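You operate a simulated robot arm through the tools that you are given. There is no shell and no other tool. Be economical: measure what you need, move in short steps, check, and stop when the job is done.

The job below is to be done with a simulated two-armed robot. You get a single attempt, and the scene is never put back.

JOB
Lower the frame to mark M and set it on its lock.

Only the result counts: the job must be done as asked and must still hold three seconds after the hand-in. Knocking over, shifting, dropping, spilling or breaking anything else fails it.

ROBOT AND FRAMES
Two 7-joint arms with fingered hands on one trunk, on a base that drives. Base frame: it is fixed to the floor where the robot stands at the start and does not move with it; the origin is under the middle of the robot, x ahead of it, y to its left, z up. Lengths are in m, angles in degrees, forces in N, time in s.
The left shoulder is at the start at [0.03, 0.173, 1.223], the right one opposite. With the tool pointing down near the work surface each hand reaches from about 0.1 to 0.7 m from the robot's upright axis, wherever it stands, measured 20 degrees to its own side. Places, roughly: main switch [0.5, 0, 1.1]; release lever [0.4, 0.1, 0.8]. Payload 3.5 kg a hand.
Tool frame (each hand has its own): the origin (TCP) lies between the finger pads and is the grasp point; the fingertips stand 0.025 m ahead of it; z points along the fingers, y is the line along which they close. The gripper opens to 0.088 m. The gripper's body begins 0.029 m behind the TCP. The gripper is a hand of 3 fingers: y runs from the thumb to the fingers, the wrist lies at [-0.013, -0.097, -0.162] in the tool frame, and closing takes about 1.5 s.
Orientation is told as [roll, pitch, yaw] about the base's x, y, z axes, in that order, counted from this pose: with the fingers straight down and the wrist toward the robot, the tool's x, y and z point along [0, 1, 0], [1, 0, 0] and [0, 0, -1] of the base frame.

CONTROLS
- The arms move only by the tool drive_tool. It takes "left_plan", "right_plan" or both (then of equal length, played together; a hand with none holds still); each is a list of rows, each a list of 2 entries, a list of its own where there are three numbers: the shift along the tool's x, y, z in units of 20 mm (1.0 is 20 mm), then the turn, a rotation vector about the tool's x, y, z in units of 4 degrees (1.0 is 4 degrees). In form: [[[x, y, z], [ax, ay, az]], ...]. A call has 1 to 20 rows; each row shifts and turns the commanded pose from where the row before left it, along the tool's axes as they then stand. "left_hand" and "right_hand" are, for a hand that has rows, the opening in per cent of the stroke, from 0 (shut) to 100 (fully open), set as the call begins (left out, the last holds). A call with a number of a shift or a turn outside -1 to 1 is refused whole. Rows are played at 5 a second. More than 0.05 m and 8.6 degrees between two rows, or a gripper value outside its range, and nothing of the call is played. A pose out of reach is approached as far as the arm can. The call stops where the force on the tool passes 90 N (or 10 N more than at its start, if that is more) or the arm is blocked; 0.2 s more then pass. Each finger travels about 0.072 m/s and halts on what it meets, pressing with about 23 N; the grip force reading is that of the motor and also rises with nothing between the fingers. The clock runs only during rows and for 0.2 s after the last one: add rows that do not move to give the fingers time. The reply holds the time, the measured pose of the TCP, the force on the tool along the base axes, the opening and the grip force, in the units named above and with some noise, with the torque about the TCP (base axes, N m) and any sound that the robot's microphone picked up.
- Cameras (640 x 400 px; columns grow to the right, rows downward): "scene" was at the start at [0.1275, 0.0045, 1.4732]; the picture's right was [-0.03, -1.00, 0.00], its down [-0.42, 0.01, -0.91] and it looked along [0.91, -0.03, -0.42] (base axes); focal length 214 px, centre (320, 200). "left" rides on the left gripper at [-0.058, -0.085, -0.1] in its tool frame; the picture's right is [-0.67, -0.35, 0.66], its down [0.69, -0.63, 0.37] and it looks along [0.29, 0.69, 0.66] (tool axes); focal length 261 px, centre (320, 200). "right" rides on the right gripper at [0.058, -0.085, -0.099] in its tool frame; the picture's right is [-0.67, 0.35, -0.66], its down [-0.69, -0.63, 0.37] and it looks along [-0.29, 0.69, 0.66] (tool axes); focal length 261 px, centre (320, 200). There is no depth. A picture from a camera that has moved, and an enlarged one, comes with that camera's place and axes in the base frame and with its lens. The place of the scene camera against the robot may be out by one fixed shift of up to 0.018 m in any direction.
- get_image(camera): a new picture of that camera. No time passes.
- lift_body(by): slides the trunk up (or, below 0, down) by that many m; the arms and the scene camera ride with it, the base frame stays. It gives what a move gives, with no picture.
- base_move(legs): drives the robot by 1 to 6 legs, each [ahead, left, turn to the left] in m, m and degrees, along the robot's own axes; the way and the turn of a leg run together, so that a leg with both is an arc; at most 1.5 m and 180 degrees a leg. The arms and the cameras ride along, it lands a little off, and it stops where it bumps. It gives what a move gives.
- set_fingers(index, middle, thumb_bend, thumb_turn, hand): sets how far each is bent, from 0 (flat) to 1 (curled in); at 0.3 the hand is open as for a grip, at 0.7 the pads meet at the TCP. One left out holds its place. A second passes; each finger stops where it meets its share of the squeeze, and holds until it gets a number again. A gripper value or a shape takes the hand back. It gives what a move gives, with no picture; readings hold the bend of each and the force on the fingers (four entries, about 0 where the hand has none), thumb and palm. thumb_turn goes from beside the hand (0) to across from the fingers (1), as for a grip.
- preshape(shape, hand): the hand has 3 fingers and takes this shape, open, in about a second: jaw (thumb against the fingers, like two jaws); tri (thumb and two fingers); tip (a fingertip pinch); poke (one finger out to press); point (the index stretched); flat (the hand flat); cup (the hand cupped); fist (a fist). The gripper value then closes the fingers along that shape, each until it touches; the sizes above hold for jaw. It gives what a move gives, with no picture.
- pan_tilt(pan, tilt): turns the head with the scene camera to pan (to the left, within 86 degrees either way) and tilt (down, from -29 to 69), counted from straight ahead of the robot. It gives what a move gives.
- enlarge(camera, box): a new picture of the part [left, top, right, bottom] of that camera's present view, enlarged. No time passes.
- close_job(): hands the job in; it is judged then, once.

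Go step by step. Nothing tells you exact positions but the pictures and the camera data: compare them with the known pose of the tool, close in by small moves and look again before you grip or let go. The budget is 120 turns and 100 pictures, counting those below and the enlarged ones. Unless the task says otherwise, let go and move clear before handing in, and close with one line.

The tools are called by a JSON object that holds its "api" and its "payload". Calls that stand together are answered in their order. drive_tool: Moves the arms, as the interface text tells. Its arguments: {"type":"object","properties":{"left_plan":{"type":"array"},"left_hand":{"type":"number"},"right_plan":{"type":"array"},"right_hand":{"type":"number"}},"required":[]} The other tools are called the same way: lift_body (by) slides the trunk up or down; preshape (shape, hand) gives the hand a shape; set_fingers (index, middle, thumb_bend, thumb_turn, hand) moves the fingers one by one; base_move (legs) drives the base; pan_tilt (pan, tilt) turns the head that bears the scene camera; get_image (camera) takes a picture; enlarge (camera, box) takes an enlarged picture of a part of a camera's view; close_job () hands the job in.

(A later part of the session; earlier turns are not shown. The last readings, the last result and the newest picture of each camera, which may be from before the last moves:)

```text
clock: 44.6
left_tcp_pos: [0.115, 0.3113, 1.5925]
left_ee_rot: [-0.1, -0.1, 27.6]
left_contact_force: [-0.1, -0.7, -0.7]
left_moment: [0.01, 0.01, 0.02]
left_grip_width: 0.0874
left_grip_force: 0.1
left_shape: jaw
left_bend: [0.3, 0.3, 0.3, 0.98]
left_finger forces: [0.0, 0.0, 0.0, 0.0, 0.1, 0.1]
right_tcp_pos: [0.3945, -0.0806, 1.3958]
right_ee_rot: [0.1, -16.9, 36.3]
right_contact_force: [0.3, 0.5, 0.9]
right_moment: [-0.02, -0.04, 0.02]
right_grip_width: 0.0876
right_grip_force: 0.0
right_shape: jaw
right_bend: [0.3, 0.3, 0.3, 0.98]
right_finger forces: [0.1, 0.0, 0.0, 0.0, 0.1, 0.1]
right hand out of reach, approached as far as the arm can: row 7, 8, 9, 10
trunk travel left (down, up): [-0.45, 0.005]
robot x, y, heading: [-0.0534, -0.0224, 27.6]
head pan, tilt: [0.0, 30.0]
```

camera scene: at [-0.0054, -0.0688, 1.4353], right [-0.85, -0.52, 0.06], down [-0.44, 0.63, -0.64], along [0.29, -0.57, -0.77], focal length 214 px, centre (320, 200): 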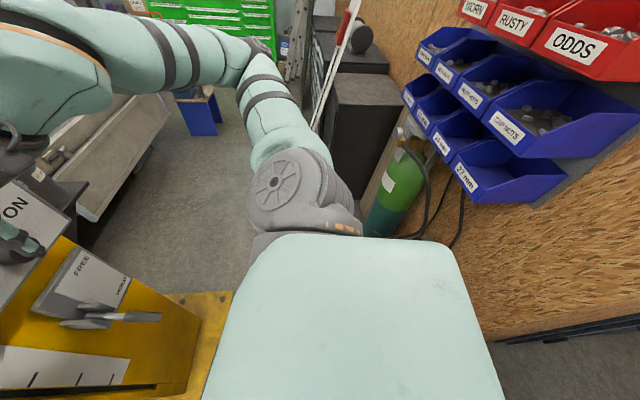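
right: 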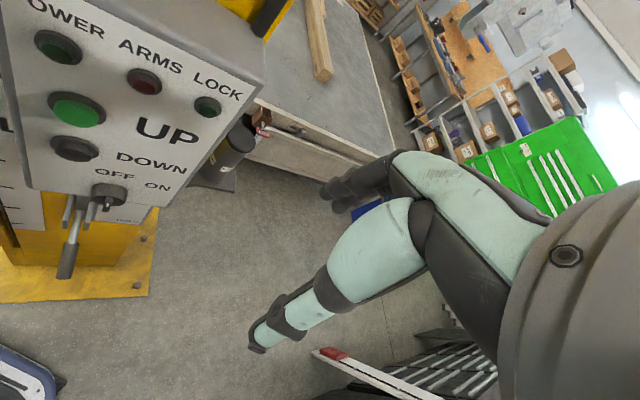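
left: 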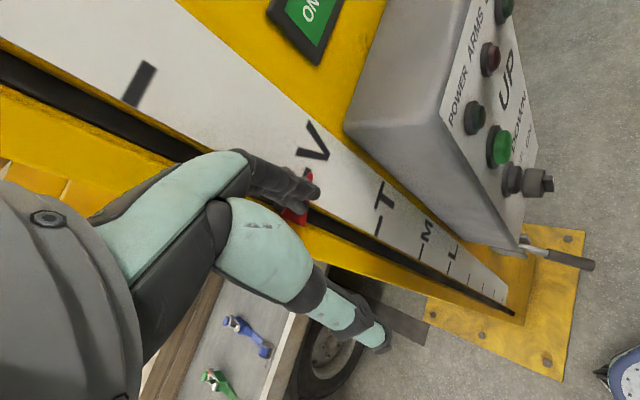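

{"api": "drive_tool", "payload": {"right_plan": [[[-0.5, -0.29, 0.95], [0, 0, 0]], [[-0.5, -0.29, 0.95], [0, 0, 0]], [[-0.5, -0.29, 0.95], [0, 0, 0]], [[-0.5, -0.29, 0.95], [0, 0, 0]], [[-0.5, -0.29, 0.95], [0, 0, 0]], [[-0.5, -0.29, 0.95], [0, 0, 0]], [[-0.5, -0.29, 0.95], [0, 0, 0]], [[-0.5, -0.29, 0.95], [0, 0, 0]], [[-0.5, -0.29, 0.95], [0, 0, 0]], [[-0.5, -0.29, 0.95], [0, 0, 0]], [[0, -0.29, 0.95], [0, 0, 0]], [[0, -0.29, 0.95], [0, 0, 0]]]}}

{"api": "drive_tool", "payload": {"right_plan": [[[0, 0, 0], [-1, 0, 0]], [[0, 0, 0], [-1, 0, 0]], [[0, 0, 0], [-1, 0, 0]], [[0, 0, 0], [-1, 0, 0]], [[0, 0, 0], [-1, 0, 0]], [[0, 0, 0], [-1, 0, 0]], [[0, 0, 0], [-1, 0, 0]], [[0, 0, 0], [-1, 0, 0]], [[0, 0, 0], [-1, 0, 0]], [[0, 0, 0], [-1, 0, 0]], [[0, 0, 0], [-1, 0, 0]]]}}

{"api": "preshape", "payload": {"hand": "right", "shape": "poke"}}

{"api": "get_image", "payload": {"camera": "scene"}}

{"api": "get_image", "payload": {"camera": "right"}}

```text
clock: 47.2
left_tcp_pos: [0.1141, 0.3104, 1.5917]
left_ee_rot: [-0.1, -0.1, 27.6]
left_contact_force: [0.0, 0.5, 0.1]
left_moment: [-0.02, -0.01, 0.01]
left_grip_width: 0.0878
left_grip_force: 0.1
left_shape: jaw
left_bend: [0.3, 0.3, 0.3, 0.98]
left_finger forces: [0.0, 0.1, 0.1, 0.0, 0.0, 0.1]
right_tcp_pos: [0.4519, -0.1629, 1.1582]
right_ee_rot: [0.0, -16.9, 36.5]
right_contact_force: [0.1, 0.2, -0.5]
right_moment: [-0.01, 0.0, 0.0]
right_grip_width: 0.0877
right_grip_force: 0.0
right_shape: jaw
right_bend: [0.3, 0.3, 0.3, 0.98]
right_finger forces: [0.0, 0.1, 0.0, 0.0, 0.1, 0.0]
trunk travel left (down, up): [-0.45, 0.005]
robot x, y, heading: [-0.0498, -0.0245, 27.3]
head pan, tilt: [0.0, 30.0]
```

```text
clock: 49.6
left_tcp_pos: [0.1153, 0.311, 1.5915]
left_ee_rot: [-0.1, 0.0, 27.6]
left_contact_force: [0.3, -0.4, -0.3]
left_moment: [-0.01, -0.01, 0.0]
left_grip_width: 0.0878
left_grip_force: 0.1
left_shape: jaw
left_bend: [0.3, 0.3, 0.3, 0.98]
left_finger forces: [0.0, 0.0, 0.0, 0.0, 0.0, 0.0]
right_tcp_pos: [0.4523, -0.1606, 1.157]
right_ee_rot: [0.0, -60.8, 36.6]
right_contact_force: [0.3, 0.1, -0.1]
right_moment: [0.01, -0.02, -0.01]
right_grip_width: 0.0875
right_grip_force: 0.0
right_shape: jaw
right_bend: [0.3, 0.3, 0.3, 0.98]
right_finger forces: [0.0, 0.1, 0.1, 0.0, 0.0, 0.0]
trunk travel left (down, up): [-0.45, 0.005]
robot x, y, heading: [-0.0536, -0.0209, 27.7]
head pan, tilt: [0.0, 30.0]
```

```text
clock: 50.5
left_tcp_pos: [0.1151, 0.3099, 1.5919]
left_ee_rot: [-0.1, -0.2, 27.4]
left_contact_force: [0.3, 1.2, -0.6]
left_moment: [0.01, -0.04, -0.01]
left_grip_width: 0.0876
left_grip_force: 0.1
left_shape: jaw
left_bend: [0.3, 0.3, 0.3, 0.98]
left_finger forces: [0.0, 0.0, 0.1, 0.0, 0.0, 0.0]
right_tcp_pos: [0.4532, -0.1608, 1.1573]
right_ee_rot: [0.0, -60.9, 36.5]
right_contact_force: [0.8, -0.7, 0.5]
right_moment: [0.02, 0.02, -0.03]
right_grip_width: 0.0
right_grip_force: 0.1
right_shape: poke
right_bend: [0.7, 0.7, 1.0, 1.0]
right_finger forces: [0.0, 0.0, 0.0, 0.0, 0.1, 0.0]
trunk travel left (down, up): [-0.45, 0.005]
robot x, y, heading: [-0.0529, -0.0237, 27.3]
head pan, tilt: [0.0, 30.0]
```

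```text
76 pictures are left
camera scene: at [0.0268, 0.0236, 1.6178], right [0.46, -0.89, 0.0], down [-0.44, -0.23, -0.87], along [0.77, 0.4, -0.5], focal length 214 px, centre (320, 200)
```

scene: 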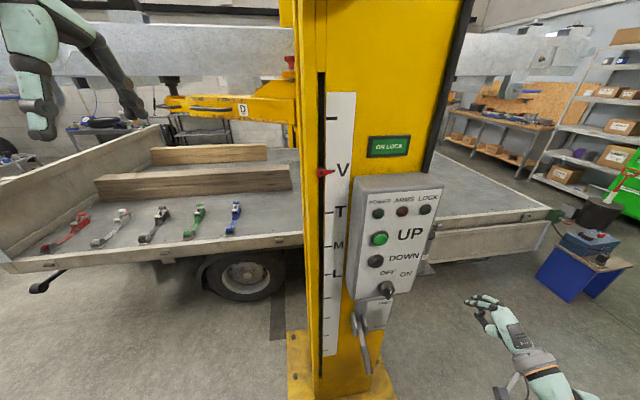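

```text
75 pictures are left
camera right: at [0.316, -0.1925, 1.1312], right [0.08, -0.78, 0.62], down [0.42, -0.54, -0.73], along [0.91, 0.32, 0.28], focal length 261 px, centre (320, 200)
```

right: 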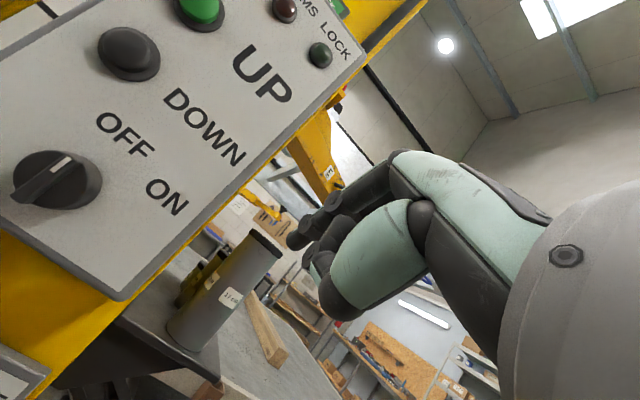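

The pose is right now: the fingers point at the panel, about 29° below level. I'll look at the fingertips to see which one leads.

{"api": "enlarge", "payload": {"camera": "right", "box": [250, 140, 450, 340]}}

{"api": "enlarge", "payload": {"camera": "scene", "box": [440, 270, 560, 370]}}

{"api": "enlarge", "payload": {"camera": "right", "box": [0, 80, 200, 260]}}

```text
2.00 times, centred on (350, 240) of right
camera zoom: at [0.316, -0.1925, 1.1312], right [0.08, -0.78, 0.62], down [0.42, -0.54, -0.73], along [0.91, 0.32, 0.28], focal length 521 px, centre (260, 120)
```

zoom: 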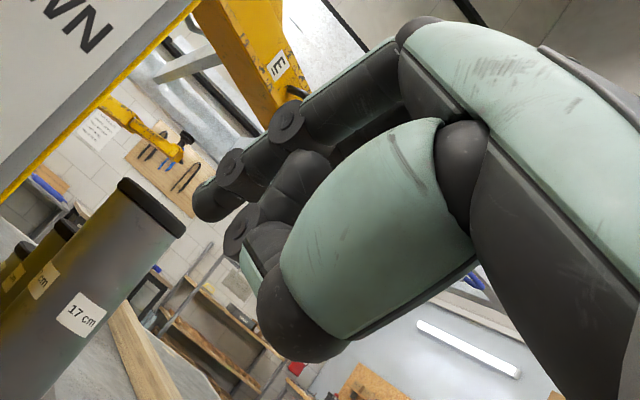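

```text
4.00 times, centred on (500, 320) of scene
camera zoom: at [0.0268, 0.0236, 1.6178], right [0.46, -0.89, 0.0], down [-0.44, -0.23, -0.87], along [0.77, 0.4, -0.5], focal length 858 px, centre (-400, -280)
```

zoom: 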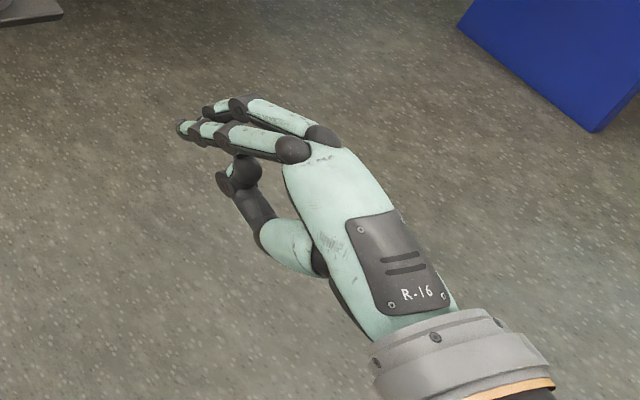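

```text
2.22 times, centred on (100, 170) of right
camera zoom: at [0.316, -0.1925, 1.1312], right [0.08, -0.78, 0.62], down [0.42, -0.54, -0.73], along [0.91, 0.32, 0.28], focal length 579 px, centre (809, 267)
```

zoom: 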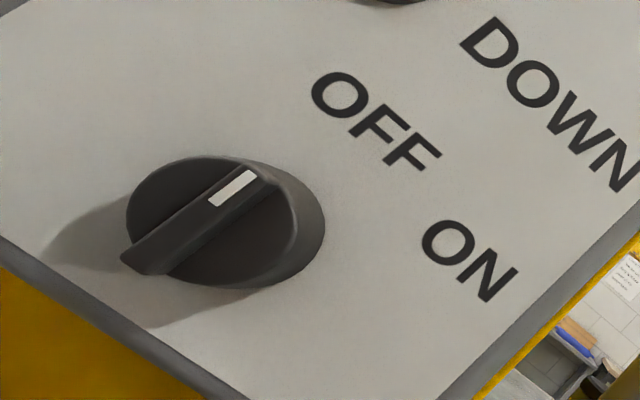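

The knob's mark points at OFF and ON is clockwise of it. I'll curl the middle finger so only the index leads, and bring the index tip to the left of the knob's upper end, short of the panel.

{"api": "set_fingers", "payload": {"hand": "right", "middle": 1.0}}

{"api": "drive_tool", "payload": {"right_plan": [[[0.94, -0.277, 0.153], [0, 0, 0]], [[0.94, -0.277, 0.153], [0, 0, 0]], [[0.94, -0.277, 0.153], [0, 0, 0]], [[0.94, -0.277, 0.153], [0, 0, 0]], [[0.94, -0.277, 0.153], [0, 0, 0]], [[0.94, -0.277, 0.153], [0, 0, 0]], [[0.94, -0.277, 0.153], [0, 0, 0]], [[0.94, -0.277, 0.153], [0, 0, 0]], [[0.94, -0.277, 0.153], [0, 0, 0]]]}}

{"api": "get_image", "payload": {"camera": "right"}}

{"api": "enlarge", "payload": {"camera": "scene", "box": [330, 220, 490, 320]}}

```text
clock: 51.5
left_tcp_pos: [0.1142, 0.3108, 1.5924]
left_ee_rot: [-0.1, -0.1, 27.6]
left_contact_force: [-0.2, 0.3, -0.3]
left_moment: [-0.01, 0.0, 0.02]
left_grip_width: 0.0874
left_grip_force: 0.0
left_shape: jaw
left_bend: [0.3, 0.3, 0.3, 0.98]
left_finger forces: [0.0, 0.0, 0.0, 0.0, 0.1, 0.0]
right_tcp_pos: [0.4523, -0.1611, 1.1561]
right_ee_rot: [0.1, -60.9, 36.5]
right_contact_force: [0.6, 0.3, 0.4]
right_moment: [-0.02, -0.01, -0.03]
right_grip_width: 0.0227
right_grip_force: 0.0
right_shape: fingers
right_bend: [0.7, 1.0, 1.0, 1.0]
right_finger forces: [0.0, 0.0, 0.1, 0.1, 0.0, 0.1]
trunk travel left (down, up): [-0.45, 0.005]
robot x, y, heading: [-0.0485, -0.0195, 27.8]
head pan, tilt: [0.0, 30.0]
```

```text
clock: 53.5
left_tcp_pos: [0.1144, 0.3099, 1.5917]
left_ee_rot: [-0.1, -0.1, 27.5]
left_contact_force: [0.1, -0.3, -0.3]
left_moment: [0.03, -0.01, -0.04]
left_grip_width: 0.0876
left_grip_force: 0.0
left_shape: jaw
left_bend: [0.3, 0.3, 0.3, 0.98]
left_finger forces: [0.0, 0.0, 0.0, 0.0, 0.0, 0.1]
right_tcp_pos: [0.3768, -0.092, 1.076]
right_ee_rot: [0.5, -60.9, 36.4]
right_contact_force: [0.4, 1.0, -1.1]
right_moment: [0.01, 0.0, -0.02]
right_grip_width: 0.0224
right_grip_force: 0.1
right_shape: fingers
right_bend: [0.7, 1.0, 1.0, 1.0]
right_finger forces: [0.1, 0.1, 0.1, 0.0, 0.0, 0.0]
right hand out of reach, approached as far as the arm can: row 5, 6, 7, 8, 9
trunk travel left (down, up): [-0.45, 0.005]
robot x, y, heading: [-0.0518, -0.0204, 27.7]
head pan, tilt: [0.0, 30.0]
```

```text
71 pictures are left
camera right: at [0.2411, -0.1228, 1.0507], right [0.08, -0.78, 0.62], down [0.42, -0.54, -0.73], along [0.9, 0.32, 0.29], focal length 261 px, centre (320, 200)
```

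right: 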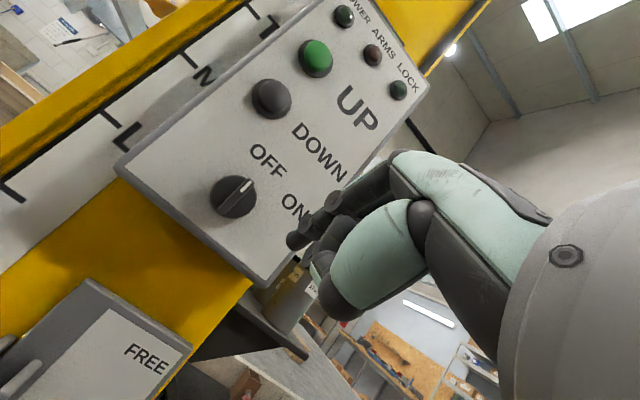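

```text
4.00 times, centred on (410, 270) of scene
camera zoom: at [0.0266, 0.0236, 1.6178], right [0.46, -0.89, 0.0], down [-0.44, -0.23, -0.87], along [0.77, 0.4, -0.5], focal length 858 px, centre (-40, -80)
```

zoom: 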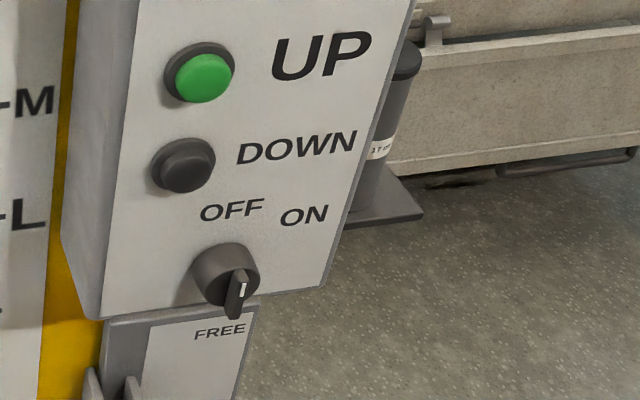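

The knob is at about (0.466, 0.027, 1.08). I'll move forward first, then left past the knob, because the arm reaches better farther out.

{"api": "drive_tool", "payload": {"right_plan": [[[0, 0.87, 0.66], [0, 0, 0]], [[0, 0.87, 0.66], [0, 0, 0]], [[0, 0.87, 0.66], [0, 0, 0]], [[0.85, 0, 0], [0, 0, 0]], [[0.85, 0, 0], [0, 0, 0]], [[0.85, 0, 0], [0, 0, 0]], [[0.85, 0, 0], [0, 0, 0]]]}}

{"api": "get_image", "payload": {"camera": "right"}}

{"api": "enlarge", "payload": {"camera": "scene", "box": [330, 220, 490, 320]}}

```text
clock: 55.1
left_tcp_pos: [0.1151, 0.3128, 1.5926]
left_ee_rot: [-0.1, -0.2, 27.6]
left_contact_force: [-0.2, 0.0, 0.2]
left_moment: [-0.01, 0.0, -0.02]
left_grip_width: 0.0876
left_grip_force: 0.1
left_shape: jaw
left_bend: [0.3, 0.3, 0.3, 0.98]
left_finger forces: [0.0, 0.0, 0.0, 0.0, 0.1, 0.0]
right_tcp_pos: [0.4147, -0.0737, 1.0721]
right_ee_rot: [0.5, -61.1, 36.4]
right_contact_force: [0.1, 0.5, 0.3]
right_moment: [-0.05, 0.01, -0.03]
right_grip_width: 0.0228
right_grip_force: 0.0
right_shape: fingers
right_bend: [0.7, 1.0, 1.0, 1.0]
right_finger forces: [0.0, 0.1, 0.1, 0.0, 0.1, 0.0]
right hand out of reach, approached as far as the arm can: row 1, 2, 3, 4, 5, 6, 7
trunk travel left (down, up): [-0.45, 0.005]
robot x, y, heading: [-0.0526, -0.0204, 27.6]
head pan, tilt: [0.0, 30.0]
```

```text
69 pictures are left
camera right: at [0.2777, -0.1059, 1.0458], right [0.08, -0.78, 0.62], down [0.42, -0.54, -0.73], along [0.9, 0.32, 0.29], focal length 261 px, centre (320, 200)
```

right: 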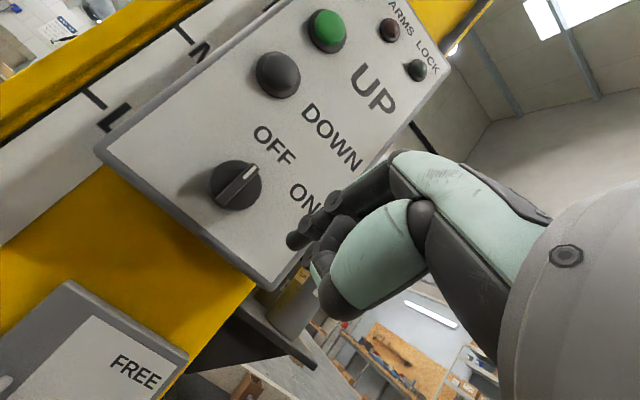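

```text
4.00 times, centred on (410, 270) of scene
camera zoom: at [0.0266, 0.0236, 1.6178], right [0.46, -0.89, 0.0], down [-0.44, -0.23, -0.87], along [0.77, 0.4, -0.5], focal length 858 px, centre (-40, -80)
```

zoom: 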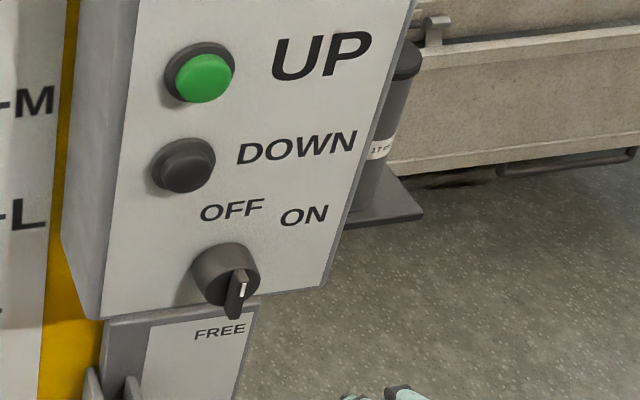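

The right arm is at a joint limit here, with the wrist too close in front of its own shoulder. Facing straight ahead, slightly further back and to the right, should suit this hand direction better. I'll turn back and shift the base.

{"api": "base_move", "payload": {"legs": [[0, 0, -27.6], [-0.04, -0.11, 0]]}}

{"api": "get_image", "payload": {"camera": "scene"}}

```text
clock: 57.7
left_tcp_pos: [0.2124, 0.0856, 1.5905]
left_ee_rot: [-0.3, 0.0, -0.6]
left_contact_force: [0.1, 0.0, -0.5]
left_moment: [0.0, 0.01, 0.0]
left_grip_width: 0.0877
left_grip_force: 0.1
left_shape: jaw
left_bend: [0.3, 0.3, 0.3, 0.98]
left_finger forces: [0.0, 0.0, 0.0, 0.1, 0.1, 0.0]
right_tcp_pos: [0.2942, -0.3966, 1.0721]
right_ee_rot: [0.2, -61.0, 8.5]
right_contact_force: [0.1, 0.5, 0.5]
right_moment: [0.03, -0.01, -0.01]
right_grip_width: 0.0227
right_grip_force: 0.0
right_shape: fingers
right_bend: [0.7, 1.0, 1.0, 1.0]
right_finger forces: [0.1, 0.1, 0.0, 0.0, 0.0, 0.0]
trunk travel left (down, up): [-0.45, 0.005]
robot x, y, heading: [-0.0979, -0.1382, -0.6]
head pan, tilt: [0.0, 30.0]
```

```text
67 pictures are left
camera scene: at [-0.0031, -0.1211, 1.6177], right [-0.01, -1.0, 0.0], down [-0.5, 0.0, -0.87], along [0.87, -0.01, -0.5], focal length 214 px, centre (320, 200)
```

scene: 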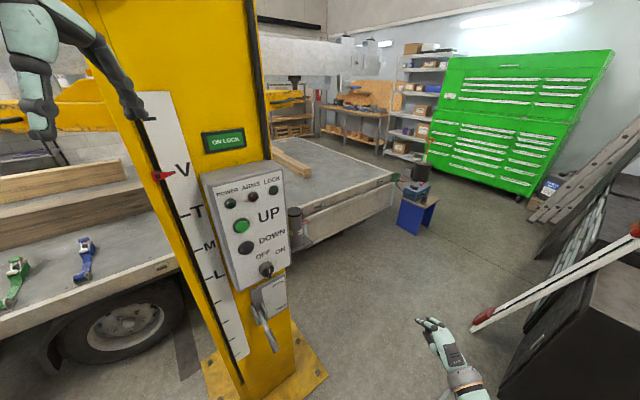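

The right arm has room now. I'll yaw the hand toward the panel and bring it in on a diagonal.

{"api": "drive_tool", "payload": {"right_plan": [[[0.9, 0, 0], [0, 0.875, -0.485]], [[0.9, 0, 0], [0, 0.875, -0.485]], [[0.9, 0, 0], [0, 0.875, -0.485]], [[0.9, 0, 0], [0, 0.875, -0.485]], [[0.9, 0, 0], [0, 0.875, -0.485]], [[0.9, 0, 0], [0, 0.875, -0.485]], [[0.9, 0, 0], [0, 0.875, -0.485]], [[0.457, 0.61, 0.88], [0, 0, 0]], [[0.457, 0.61, 0.88], [0, 0, 0]], [[0.457, 0.61, 0.88], [0, 0, 0]], [[0.457, 0.61, 0.88], [0, 0, 0]], [[0.457, 0.61, 0.88], [0, 0, 0]], [[0.457, 0.61, 0.88], [0, 0, 0]], [[0.457, 0.61, 0.88], [0, 0, 0]], [[0.457, 0.61, 0.88], [0, 0, 0]], [[0.457, 0.61, 0.88], [0, 0, 0]], [[0.457, 0.61, 0.88], [0, 0, 0]]]}}

{"api": "get_image", "payload": {"camera": "right"}}

```text
clock: 61.3
left_tcp_pos: [0.2113, 0.0819, 1.5924]
left_ee_rot: [-0.2, 0.0, -0.6]
left_contact_force: [0.3, 0.8, 0.5]
left_moment: [-0.01, -0.02, -0.03]
left_grip_width: 0.0876
left_grip_force: 0.1
left_shape: jaw
left_bend: [0.3, 0.3, 0.3, 0.98]
left_finger forces: [0.1, 0.0, 0.1, 0.0, 0.1, 0.0]
right_tcp_pos: [0.3964, -0.1257, 1.0695]
right_ee_rot: [0.8, -61.3, 36.2]
right_contact_force: [0.3, -1.1, 0.0]
right_moment: [0.0, 0.01, -0.01]
right_grip_width: 0.0227
right_grip_force: 0.1
right_shape: fingers
right_bend: [0.7, 1.0, 1.0, 1.0]
right_finger forces: [0.0, 0.0, 0.1, 0.0, 0.0, 0.0]
right hand out of reach, approached as far as the arm can: row 12, 13, 14, 15, 16, 17
trunk travel left (down, up): [-0.45, 0.005]
robot x, y, heading: [-0.0966, -0.1325, -0.5]
head pan, tilt: [0.0, 30.0]
```

```text
66 pictures are left
camera right: at [0.2608, -0.1579, 1.0431], right [0.08, -0.78, 0.62], down [0.43, -0.53, -0.73], along [0.9, 0.32, 0.29], focal length 261 px, centre (320, 200)
```

right: 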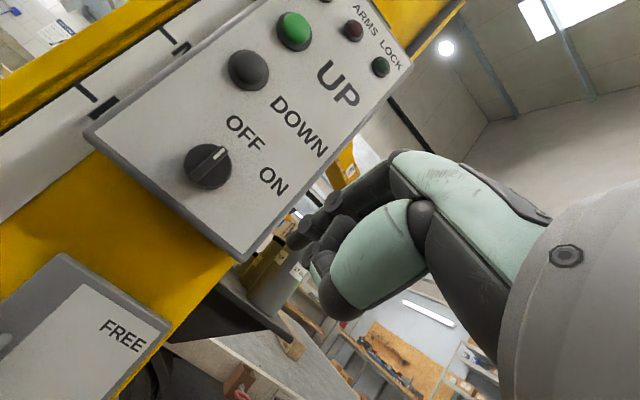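

The limit seems to come from the forearm sloping down while the hand tilts up. Lowering the trunk should level the forearm, so I'll back the hand off and up, then lower the trunk.

{"api": "drive_tool", "payload": {"right_plan": [[[-0.3, 0.39, -1], [0, 0, 0]], [[-0.3, 0.39, -1], [0, 0, 0]], [[-0.3, 0.39, -1], [0, 0, 0]], [[0, 0.87, -0.48], [0, 0, 0]], [[0, 0.87, -0.48], [0, 0, 0]], [[0, 0.87, -0.48], [0, 0, 0]], [[0, 0.87, -0.48], [0, 0, 0]]]}}

{"api": "lift_body", "payload": {"by": -0.15}}

{"api": "drive_tool", "payload": {"right_plan": [[[0, 0.87, -0.48], [0, 0, 0]], [[0, 0.87, -0.48], [0, 0, 0]], [[0.5, 0.4, 0.8], [0, 0, 0]], [[0.5, 0.4, 0.8], [0, 0, 0]], [[0.5, 0.4, 0.8], [0, 0, 0]], [[0.5, 0.4, 0.8], [0, 0, 0]], [[0.5, 0.4, 0.8], [0, 0, 0]], [[0.5, 0.4, 0.8], [0, 0, 0]]]}}

```text
clock: 62.9
left_tcp_pos: [0.2106, 0.0797, 1.593]
left_ee_rot: [-0.1, -0.1, -0.6]
left_contact_force: [-0.9, 0.2, -0.2]
left_moment: [0.01, 0.02, 0.03]
left_grip_width: 0.0874
left_grip_force: 0.1
left_shape: jaw
left_bend: [0.3, 0.3, 0.3, 0.98]
left_finger forces: [0.0, 0.1, 0.0, 0.0, 0.1, 0.0]
right_tcp_pos: [0.3886, -0.1899, 1.1864]
right_ee_rot: [0.7, -61.3, 36.4]
right_contact_force: [-0.3, -0.3, 0.0]
right_moment: [0.01, 0.01, 0.02]
right_grip_width: 0.023
right_grip_force: 0.2
right_shape: fingers
right_bend: [0.7, 1.0, 1.0, 1.0]
right_finger forces: [0.0, 0.1, 0.0, 0.0, 0.0, 0.0]
right hand out of reach, approached as far as the arm can: row 1, 3, 4, 5, 6, 7
trunk travel left (down, up): [-0.45, 0.005]
robot x, y, heading: [-0.0956, -0.1359, -0.6]
head pan, tilt: [0.0, 30.0]
```

```text
clock: 64.7
left_tcp_pos: [0.2108, 0.0811, 1.4423]
left_ee_rot: [-0.3, -0.1, -0.6]
left_contact_force: [0.2, -0.3, 1.2]
left_moment: [-0.04, 0.01, 0.03]
left_grip_width: 0.0877
left_grip_force: 0.0
left_shape: jaw
left_bend: [0.3, 0.3, 0.3, 0.98]
left_finger forces: [0.0, 0.0, 0.1, 0.0, 0.0, 0.0]
right_tcp_pos: [0.3948, -0.1919, 1.0084]
right_ee_rot: [4.5, -58.7, 33.3]
right_contact_force: [-0.2, 0.0, 0.2]
right_moment: [-0.02, -0.01, 0.03]
right_grip_width: 0.0228
right_grip_force: 0.0
right_shape: fingers
right_bend: [0.7, 1.0, 1.0, 1.0]
right_finger forces: [0.0, 0.1, 0.0, 0.0, 0.0, 0.0]
trunk travel left (down, up): [-0.3, 0.155]
robot x, y, heading: [-0.0982, -0.1388, -0.5]
head pan, tilt: [0.0, 30.0]
```

```text
clock: 66.5
left_tcp_pos: [0.2105, 0.081, 1.4414]
left_ee_rot: [-0.1, -0.1, -0.6]
left_contact_force: [-0.6, -0.6, -0.3]
left_moment: [-0.01, 0.01, 0.0]
left_grip_width: 0.0876
left_grip_force: 0.0
left_shape: jaw
left_bend: [0.3, 0.3, 0.3, 0.98]
left_finger forces: [0.0, 0.1, 0.0, 0.0, 0.0, 0.0]
right_tcp_pos: [0.4824, -0.1211, 1.0254]
right_ee_rot: [4.7, -58.8, 33.5]
right_contact_force: [0.4, -1.0, -0.2]
right_moment: [0.02, 0.0, -0.02]
right_grip_width: 0.0228
right_grip_force: 0.0
right_shape: fingers
right_bend: [0.7, 1.0, 1.0, 1.0]
right_finger forces: [0.1, 0.0, 0.1, 0.1, 0.0, 0.0]
right hand out of reach, approached as far as the arm can: row 2, 3, 4, 5, 6, 7, 8
trunk travel left (down, up): [-0.3, 0.155]
robot x, y, heading: [-0.0935, -0.1319, -0.6]
head pan, tilt: [0.0, 30.0]
```

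Still limited. I'll reduce the hand's tilt by about 28° and stretch the index instead, so the finger itself points at the panel.

{"api": "drive_tool", "payload": {"right_plan": [[[-0.5, 0, -1], [1, 0, 0]], [[-0.5, 0, -1], [1, 0, 0]], [[-0.5, 0, -0.5], [1, 0, 0]], [[0, 0, 0], [1, 0, 0]], [[0, 0, 0], [1, 0, 0]], [[0, 0, 0], [1, 0, 0]], [[0, 0, 0], [1, 0, 0]]]}}

{"api": "preshape", "payload": {"hand": "right", "shape": "point"}}

{"api": "drive_tool", "payload": {"right_plan": [[[0, 0.52, -0.85], [0, 0, 0]], [[0, 0.52, -0.85], [0, 0, 0]], [[0, 0.52, -0.85], [0, 0, 0]], [[0, 0.52, -0.85], [0, 0, 0]], [[0, 0.52, -0.85], [0, 0, 0]]]}}

{"api": "get_image", "payload": {"camera": "right"}}

{"api": "get_image", "payload": {"camera": "scene"}}

```text
clock: 68.1
left_tcp_pos: [0.211, 0.0809, 1.4432]
left_ee_rot: [-0.2, -0.1, -0.6]
left_contact_force: [0.1, -0.7, -0.4]
left_moment: [0.03, 0.04, -0.01]
left_grip_width: 0.0877
left_grip_force: 0.1
left_shape: jaw
left_bend: [0.3, 0.3, 0.3, 0.98]
left_finger forces: [0.0, 0.1, 0.1, 0.0, 0.0, 0.0]
right_tcp_pos: [0.4677, -0.1722, 1.0536]
right_ee_rot: [2.7, -30.6, 35.5]
right_contact_force: [0.4, -0.3, 0.0]
right_moment: [0.0, -0.01, 0.0]
right_grip_width: 0.0228
right_grip_force: 0.1
right_shape: fingers
right_bend: [0.7, 1.0, 1.0, 1.0]
right_finger forces: [0.0, 0.0, 0.0, 0.0, 0.1, 0.0]
right hand out of reach, approached as far as the arm can: row 1
trunk travel left (down, up): [-0.3, 0.155]
robot x, y, heading: [-0.096, -0.1314, -0.6]
head pan, tilt: [0.0, 30.0]
```

```text
clock: 69.0
left_tcp_pos: [0.2097, 0.0799, 1.4421]
left_ee_rot: [-0.1, 0.0, -0.6]
left_contact_force: [-0.3, 0.4, 0.4]
left_moment: [0.01, -0.03, 0.01]
left_grip_width: 0.0876
left_grip_force: 0.0
left_shape: jaw
left_bend: [0.3, 0.3, 0.3, 0.98]
left_finger forces: [0.1, 0.0, 0.0, 0.0, 0.0, 0.1]
right_tcp_pos: [0.4673, -0.173, 1.0536]
right_ee_rot: [2.7, -30.8, 35.7]
right_contact_force: [1.3, -0.2, -0.8]
right_moment: [0.01, 0.03, -0.01]
right_grip_width: 0.0
right_grip_force: 0.0
right_shape: point
right_bend: [0.2, 1.0, 0.98, 0.88]
right_finger forces: [0.0, 0.0, 0.1, 0.0, 0.0, 0.0]
trunk travel left (down, up): [-0.3, 0.155]
robot x, y, heading: [-0.0918, -0.1329, -0.6]
head pan, tilt: [0.0, 30.0]
```

```text
clock: 70.2
left_tcp_pos: [0.2106, 0.081, 1.4418]
left_ee_rot: [-0.2, 0.0, -0.6]
left_contact_force: [0.8, 0.1, 0.0]
left_moment: [-0.01, 0.0, 0.01]
left_grip_width: 0.0876
left_grip_force: 0.1
left_shape: jaw
left_bend: [0.3, 0.3, 0.3, 0.98]
left_finger forces: [0.0, 0.0, 0.0, 0.1, 0.0, 0.0]
right_tcp_pos: [0.4691, -0.1772, 1.1513]
right_ee_rot: [2.7, -30.7, 35.7]
right_contact_force: [1.2, -0.1, 0.0]
right_moment: [0.02, -0.02, 0.01]
right_grip_width: 0.0
right_grip_force: 0.1
right_shape: point
right_bend: [0.2, 1.0, 0.98, 0.88]
right_finger forces: [0.0, 0.0, 0.1, 0.1, 0.1, 0.0]
trunk travel left (down, up): [-0.3, 0.155]
robot x, y, heading: [-0.0957, -0.1352, -0.5]
head pan, tilt: [0.0, 30.0]
```

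```text
65 pictures are left
camera right: at [0.3381, -0.2071, 1.1952], right [0.39, -0.58, 0.71], down [0.12, -0.74, -0.66], along [0.91, 0.34, -0.22], focal length 261 px, centre (320, 200)
```

right: 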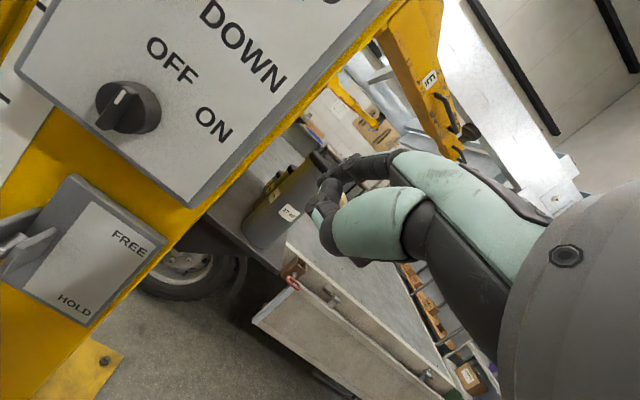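

```text
64 pictures are left
camera scene: at [0.0296, -0.1265, 1.4592], right [-0.01, -1.0, 0.0], down [-0.56, 0.01, -0.83], along [0.83, -0.01, -0.56], focal length 214 px, centre (320, 200)
```

scene: 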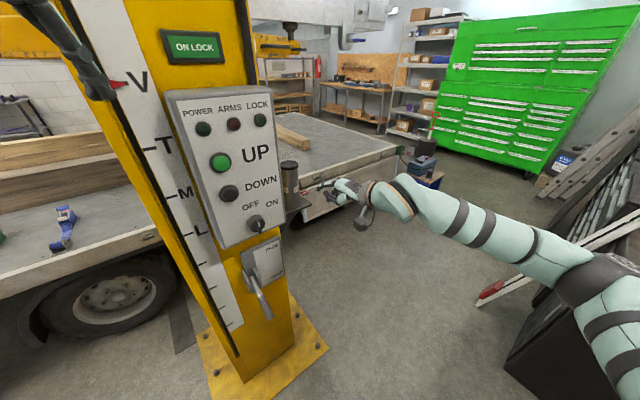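

The arm moved freely this time. I'll check the index tip's place in both views.

{"api": "enlarge", "payload": {"camera": "scene", "box": [290, 150, 410, 230]}}

{"api": "enlarge", "payload": {"camera": "right", "box": [280, 110, 440, 270]}}

```text
5.00 times, centred on (350, 190) of scene
camera zoom: at [0.0296, -0.1265, 1.4592], right [-0.01, -1.0, 0.0], down [-0.56, 0.01, -0.83], along [0.83, -0.01, -0.56], focal length 1072 px, centre (170, 250)
```

zoom: 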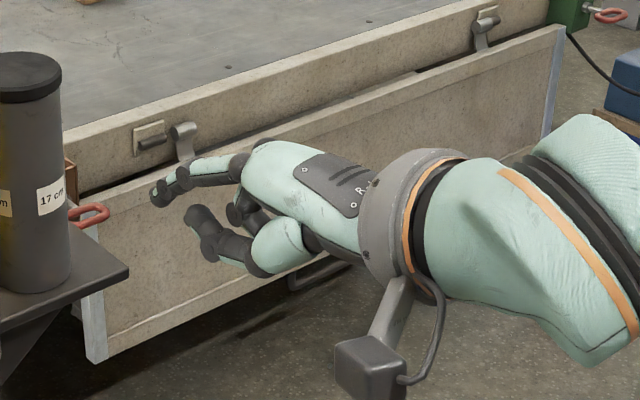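

```text
2.50 times, centred on (360, 190) of right
camera zoom: at [0.3381, -0.2071, 1.1952], right [0.39, -0.58, 0.71], down [0.12, -0.74, -0.66], along [0.91, 0.34, -0.22], focal length 652 px, centre (220, 225)
```

zoom: 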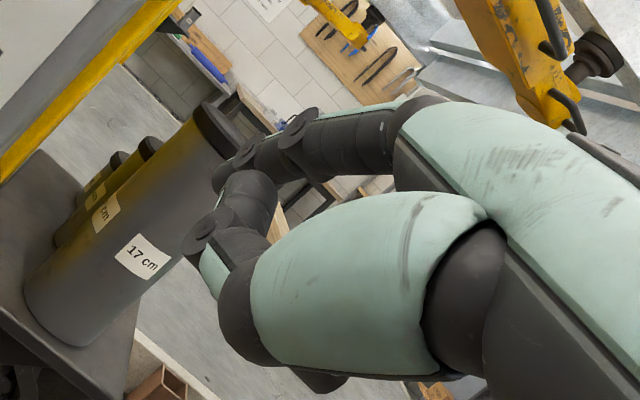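

The stretched index points nearly level at the panel, its tip about 81 mm ahead of the TCP. I'll back off, then slide left and down to a point beside the knob.

{"api": "drive_tool", "payload": {"right_plan": [[[0, -0.86, -0.51], [0, 0, 0]], [[0, -0.86, -0.51], [0, 0, 0]], [[0.95, -0.166, 0.28], [0, 0, 0]], [[0.95, -0.166, 0.28], [0, 0, 0]], [[0.95, -0.166, 0.28], [0, 0, 0]], [[0.95, -0.166, 0.28], [0, 0, 0]], [[0.95, -0.166, 0.28], [0, 0, 0]], [[0.95, -0.166, 0.28], [0, 0, 0]], [[0.95, -0.166, 0.28], [0, 0, 0]], [[0.95, -0.166, 0.28], [0, 0, 0]], [[0.95, -0.166, 0.28], [0, 0, 0]], [[0.95, -0.166, 0.28], [0, 0, 0]]]}}

{"api": "get_image", "payload": {"camera": "right"}}

{"api": "enlarge", "payload": {"camera": "scene", "box": [190, 160, 350, 260]}}

```text
clock: 72.8
left_tcp_pos: [0.2115, 0.0804, 1.4438]
left_ee_rot: [-0.2, -0.1, -0.6]
left_contact_force: [0.0, -1.1, 0.3]
left_moment: [0.01, -0.01, 0.01]
left_grip_width: 0.0876
left_grip_force: 0.0
left_shape: jaw
left_bend: [0.3, 0.3, 0.3, 0.98]
left_finger forces: [0.1, 0.0, 0.0, 0.0, 0.0, 0.0]
right_tcp_pos: [0.4022, -0.1532, 1.1359]
right_ee_rot: [2.7, -30.7, 35.7]
right_contact_force: [0.9, 0.2, 0.4]
right_moment: [0.01, 0.02, -0.02]
right_grip_width: 0.0
right_grip_force: 0.0
right_shape: point
right_bend: [0.2, 1.0, 0.98, 0.88]
right_finger forces: [0.0, 0.0, 0.0, 0.0, 0.0, 0.0]
right hand out of reach, approached as far as the arm can: row 6, 7, 8, 9, 10, 11, 12
trunk travel left (down, up): [-0.3, 0.155]
robot x, y, heading: [-0.0944, -0.1322, -0.8]
head pan, tilt: [0.0, 30.0]
```

```text
61 pictures are left
camera right: at [0.2703, -0.1845, 1.1809], right [0.39, -0.58, 0.71], down [0.12, -0.74, -0.66], along [0.91, 0.34, -0.22], focal length 261 px, centre (320, 200)
```

right: 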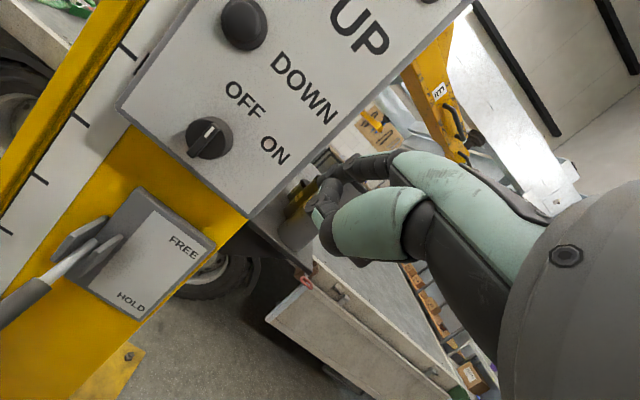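

```text
4.00 times, centred on (270, 210) of scene
camera zoom: at [0.0298, -0.1268, 1.4592], right [-0.01, -1.0, 0.0], down [-0.56, 0.01, -0.83], along [0.83, -0.01, -0.56], focal length 858 px, centre (520, 160)
```

zoom: 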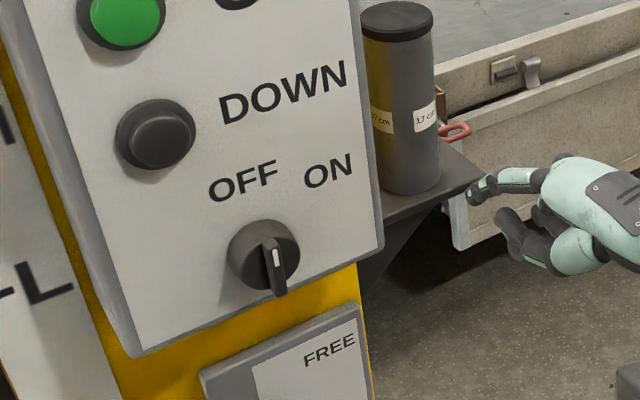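

The limit comes as the hand moves left. The elbow is out to the right, so the hand wants to point further left. I'll yaw it about 24° more; for the knob I can then push the bar's lower end leftward, which also turns it clockwise.

{"api": "drive_tool", "payload": {"right_plan": [[[0, 0, 0], [0, 0.51, -0.86]], [[0, 0, 0], [0, 0.51, -0.86]], [[0, 0, 0], [0, 0.51, -0.86]], [[0, 0, 0], [0, 0.51, -0.86]], [[0, 0, 0], [0, 0.51, -0.86]], [[0, 0, 0], [0, 0.51, -0.86]], [[0.92, 0.34, 0.2], [0, 0, 0]], [[0.92, 0.34, 0.2], [0, 0, 0]], [[0, -0.51, 0.86], [0, 0, 0]], [[0, -0.51, 0.86], [0, 0, 0]], [[0, -0.51, 0.86], [0, 0, 0]]]}}

{"api": "get_image", "payload": {"camera": "right"}}

{"api": "enlarge", "payload": {"camera": "scene", "box": [190, 160, 350, 260]}}

```text
clock: 75.2
left_tcp_pos: [0.2102, 0.0806, 1.4422]
left_ee_rot: [-0.2, -0.1, -0.6]
left_contact_force: [-0.1, -0.4, -0.6]
left_moment: [0.01, 0.02, 0.02]
left_grip_width: 0.0873
left_grip_force: 0.0
left_shape: jaw
left_bend: [0.3, 0.3, 0.3, 0.98]
left_finger forces: [0.0, 0.0, 0.0, 0.0, 0.0, 0.0]
right_tcp_pos: [0.3743, -0.1176, 1.0785]
right_ee_rot: [2.5, -31.7, 59.8]
right_contact_force: [-0.7, 0.6, -0.1]
right_moment: [0.03, 0.0, 0.0]
right_grip_width: 0.0
right_grip_force: 0.0
right_shape: point
right_bend: [0.2, 1.0, 0.98, 0.88]
right_finger forces: [0.0, 0.0, 0.1, 0.0, 0.0, 0.1]
trunk travel left (down, up): [-0.3, 0.155]
robot x, y, heading: [-0.0947, -0.1288, -0.5]
head pan, tilt: [0.0, 30.0]
```

```text
59 pictures are left
camera right: at [0.2658, -0.2007, 1.12], right [0.59, -0.38, 0.72], down [0.41, -0.62, -0.67], along [0.7, 0.69, -0.21], focal length 261 px, centre (320, 200)
```

right: 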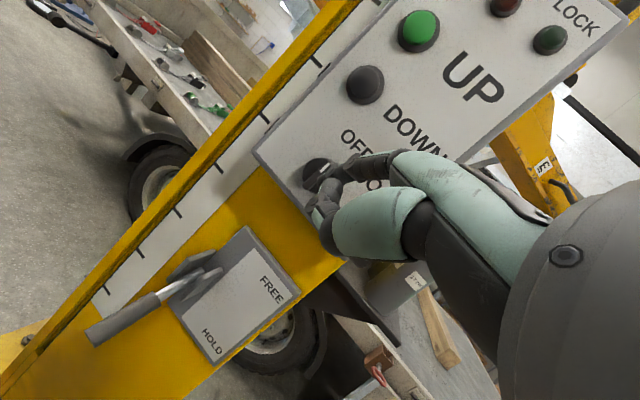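

```text
4.00 times, centred on (270, 210) of scene
camera zoom: at [0.0299, -0.1267, 1.4592], right [-0.01, -1.0, 0.0], down [-0.56, 0.01, -0.83], along [0.83, -0.01, -0.56], focal length 858 px, centre (520, 160)
```

zoom: 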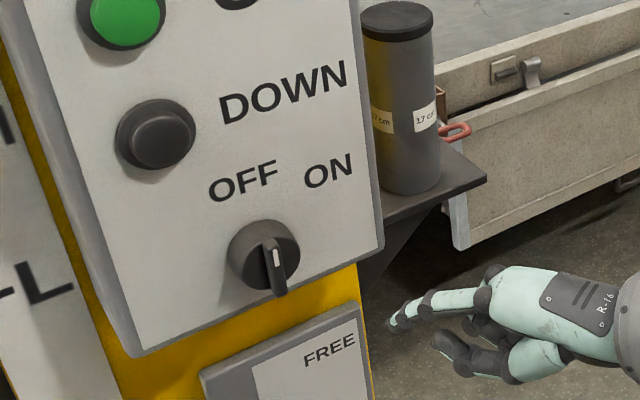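

The reach is good now. The tip is at about (0.41, −0.045, 1.084) and the knob's bar centre at about (0.463, 0.030, 1.084). I'll bring the tip in, just right of the bar's lower half.

{"api": "drive_tool", "payload": {"right_plan": [[[-0.4, 0.66, 0.68], [0, 0, 0]], [[-0.4, 0.66, 0.68], [0, 0, 0]], [[-0.4, 0.66, 0.68], [0, 0, 0]]]}}

{"api": "enlarge", "payload": {"camera": "right", "box": [250, 100, 410, 260]}}

{"api": "enlarge", "payload": {"camera": "scene", "box": [220, 190, 300, 250]}}

```text
clock: 76.0
left_tcp_pos: [0.2107, 0.0806, 1.4412]
left_ee_rot: [-0.1, -0.1, -0.6]
left_contact_force: [-0.6, 0.0, 0.3]
left_moment: [0.01, 0.0, -0.01]
left_grip_width: 0.0875
left_grip_force: 0.1
left_shape: jaw
left_bend: [0.3, 0.3, 0.3, 0.98]
left_finger forces: [0.0, 0.1, 0.0, 0.0, 0.0, 0.0]
right_tcp_pos: [0.4228, -0.0812, 1.0646]
right_ee_rot: [2.3, -31.7, 59.9]
right_contact_force: [-0.3, 0.8, 0.2]
right_moment: [0.02, -0.02, 0.01]
right_grip_width: 0.0
right_grip_force: 0.1
right_shape: point
right_bend: [0.2, 1.0, 0.98, 0.88]
right_finger forces: [0.1, 0.0, 0.0, 0.0, 0.0, 0.0]
trunk travel left (down, up): [-0.3, 0.155]
robot x, y, heading: [-0.0952, -0.1331, -0.7]
head pan, tilt: [0.0, 30.0]
```

```text
2.50 times, centred on (330, 180) of right
camera zoom: at [0.3138, -0.1647, 1.1058], right [0.59, -0.38, 0.72], down [0.41, -0.62, -0.67], along [0.7, 0.69, -0.21], focal length 652 px, centre (295, 250)
```

zoom: 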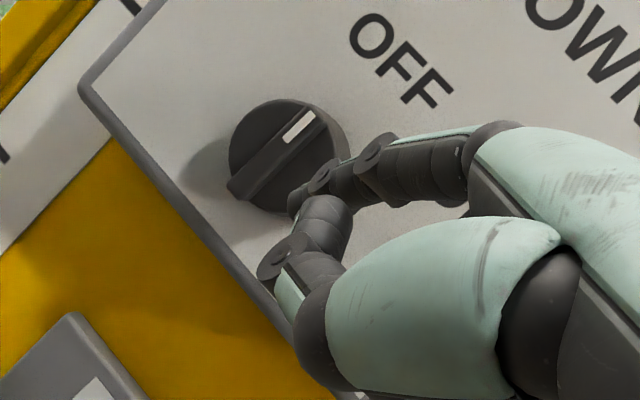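

```text
6.67 times, centred on (260, 220) of scene
camera zoom: at [0.0301, -0.1264, 1.4592], right [-0.01, -1.0, 0.0], down [-0.56, 0.01, -0.83], along [0.83, -0.01, -0.56], focal length 1430 px, centre (720, 67)
```

zoom: 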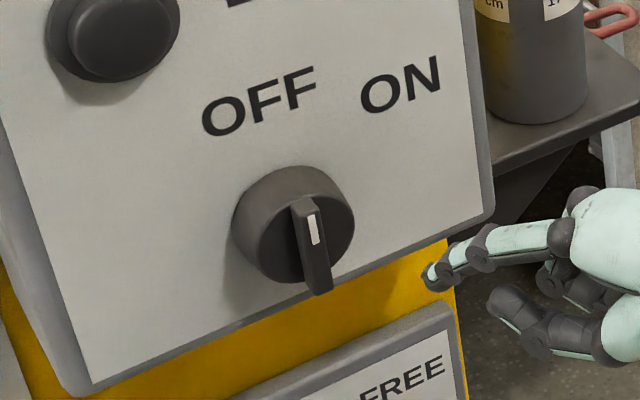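

The tip is right of the bar and slightly high. I'll advance 25 mm and lower 5 mm, then slide left to touch the bar.

{"api": "drive_tool", "payload": {"right_plan": [[[-0.25, 0.42, 0.4], [0, 0, 0]], [[-0.25, 0.42, 0.4], [0, 0, 0]], [[0.35, 0.13, 0.08], [0, 0, 0]], [[0.35, 0.13, 0.08], [0, 0, 0]]]}}

{"api": "enlarge", "payload": {"camera": "scene", "box": [220, 190, 300, 250]}}

{"api": "enlarge", "payload": {"camera": "right", "box": [250, 100, 410, 260]}}

```text
clock: 77.0
left_tcp_pos: [0.2104, 0.0801, 1.4413]
left_ee_rot: [-0.2, -0.1, -0.6]
left_contact_force: [0.3, 0.7, 0.0]
left_moment: [0.01, -0.03, -0.02]
left_grip_width: 0.0876
left_grip_force: 0.1
left_shape: jaw
left_bend: [0.3, 0.3, 0.3, 0.98]
left_finger forces: [0.0, 0.1, 0.1, 0.1, 0.0, 0.1]
right_tcp_pos: [0.4337, -0.0546, 1.0592]
right_ee_rot: [2.4, -31.7, 59.8]
right_contact_force: [-0.1, -0.2, 1.2]
right_moment: [0.0, 0.0, 0.01]
right_grip_width: 0.0
right_grip_force: 0.0
right_shape: point
right_bend: [0.2, 1.0, 0.98, 0.88]
right_finger forces: [0.0, 0.0, 0.0, 0.0, 0.0, 0.1]
trunk travel left (down, up): [-0.3, 0.155]
robot x, y, heading: [-0.0955, -0.1309, -0.7]
head pan, tilt: [0.0, 30.0]
```

```text
6.67 times, centred on (260, 220) of scene
camera zoom: at [0.0297, -0.1267, 1.4592], right [-0.01, -1.0, 0.0], down [-0.56, 0.01, -0.83], along [0.83, -0.01, -0.56], focal length 1430 px, centre (720, 67)
```

zoom: 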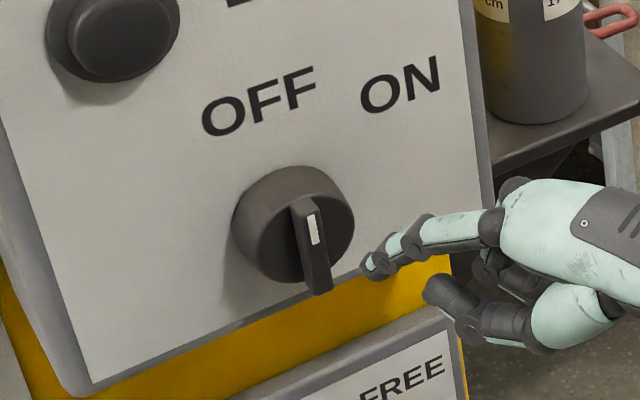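

```text
2.50 times, centred on (330, 180) of right
camera zoom: at [0.3245, -0.1385, 1.1018], right [0.59, -0.38, 0.72], down [0.41, -0.62, -0.67], along [0.7, 0.69, -0.21], focal length 652 px, centre (295, 250)
```

zoom: 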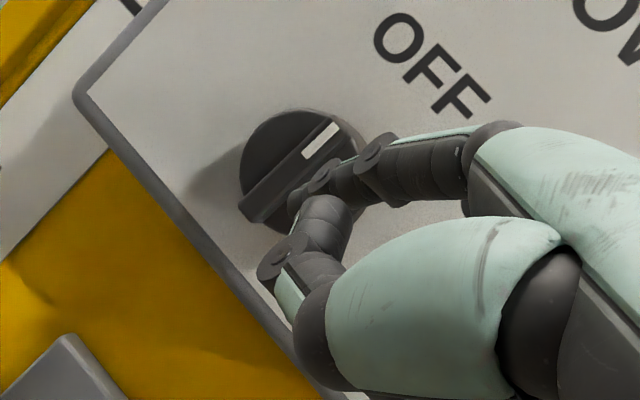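

{"api": "drive_tool", "payload": {"right_plan": [[[0.4, 0.16, 0.1], [0, 0, 0]], [[0.4, 0.16, 0.1], [0, 0, 0]], [[0.4, 0.18, 0.06], [0, 0, 0]], [[0.4, 0.2, 0.04], [0, 0, 0]]]}}

{"api": "enlarge", "payload": {"camera": "scene", "box": [220, 190, 300, 250]}}

```text
clock: 78.0
left_tcp_pos: [0.2109, 0.0806, 1.4418]
left_ee_rot: [-0.1, -0.1, -0.7]
left_contact_force: [0.0, 0.4, 0.6]
left_moment: [0.01, -0.02, 0.01]
left_grip_width: 0.0874
left_grip_force: 0.1
left_shape: jaw
left_bend: [0.3, 0.3, 0.3, 0.98]
left_finger forces: [0.0, 0.0, 0.1, 0.1, 0.1, 0.1]
right_tcp_pos: [0.4122, -0.0244, 1.0625]
right_ee_rot: [2.4, -31.8, 59.7]
right_contact_force: [-0.2, -0.2, -0.1]
right_moment: [0.01, 0.03, 0.02]
right_grip_width: 0.0002
right_grip_force: 0.1
right_shape: point
right_bend: [0.2, 1.0, 0.98, 0.88]
right_finger forces: [0.0, 0.0, 0.1, 0.0, 0.0, 0.0]
trunk travel left (down, up): [-0.3, 0.155]
robot x, y, heading: [-0.0987, -0.1362, -0.9]
head pan, tilt: [0.0, 30.0]
```

```text
6.67 times, centred on (260, 220) of scene
camera zoom: at [0.0297, -0.1266, 1.4592], right [-0.01, -1.0, 0.0], down [-0.56, 0.01, -0.83], along [0.83, -0.01, -0.56], focal length 1430 px, centre (720, 67)
```

zoom: 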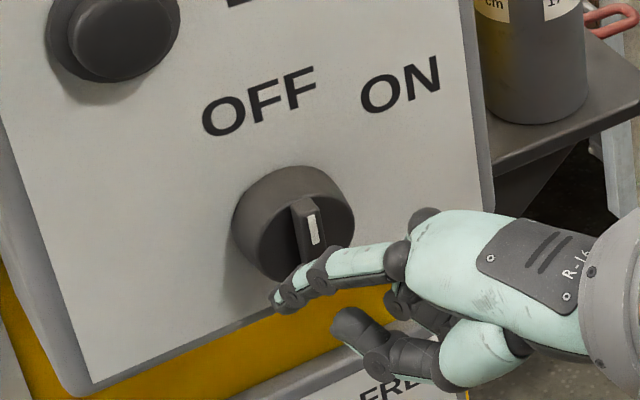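

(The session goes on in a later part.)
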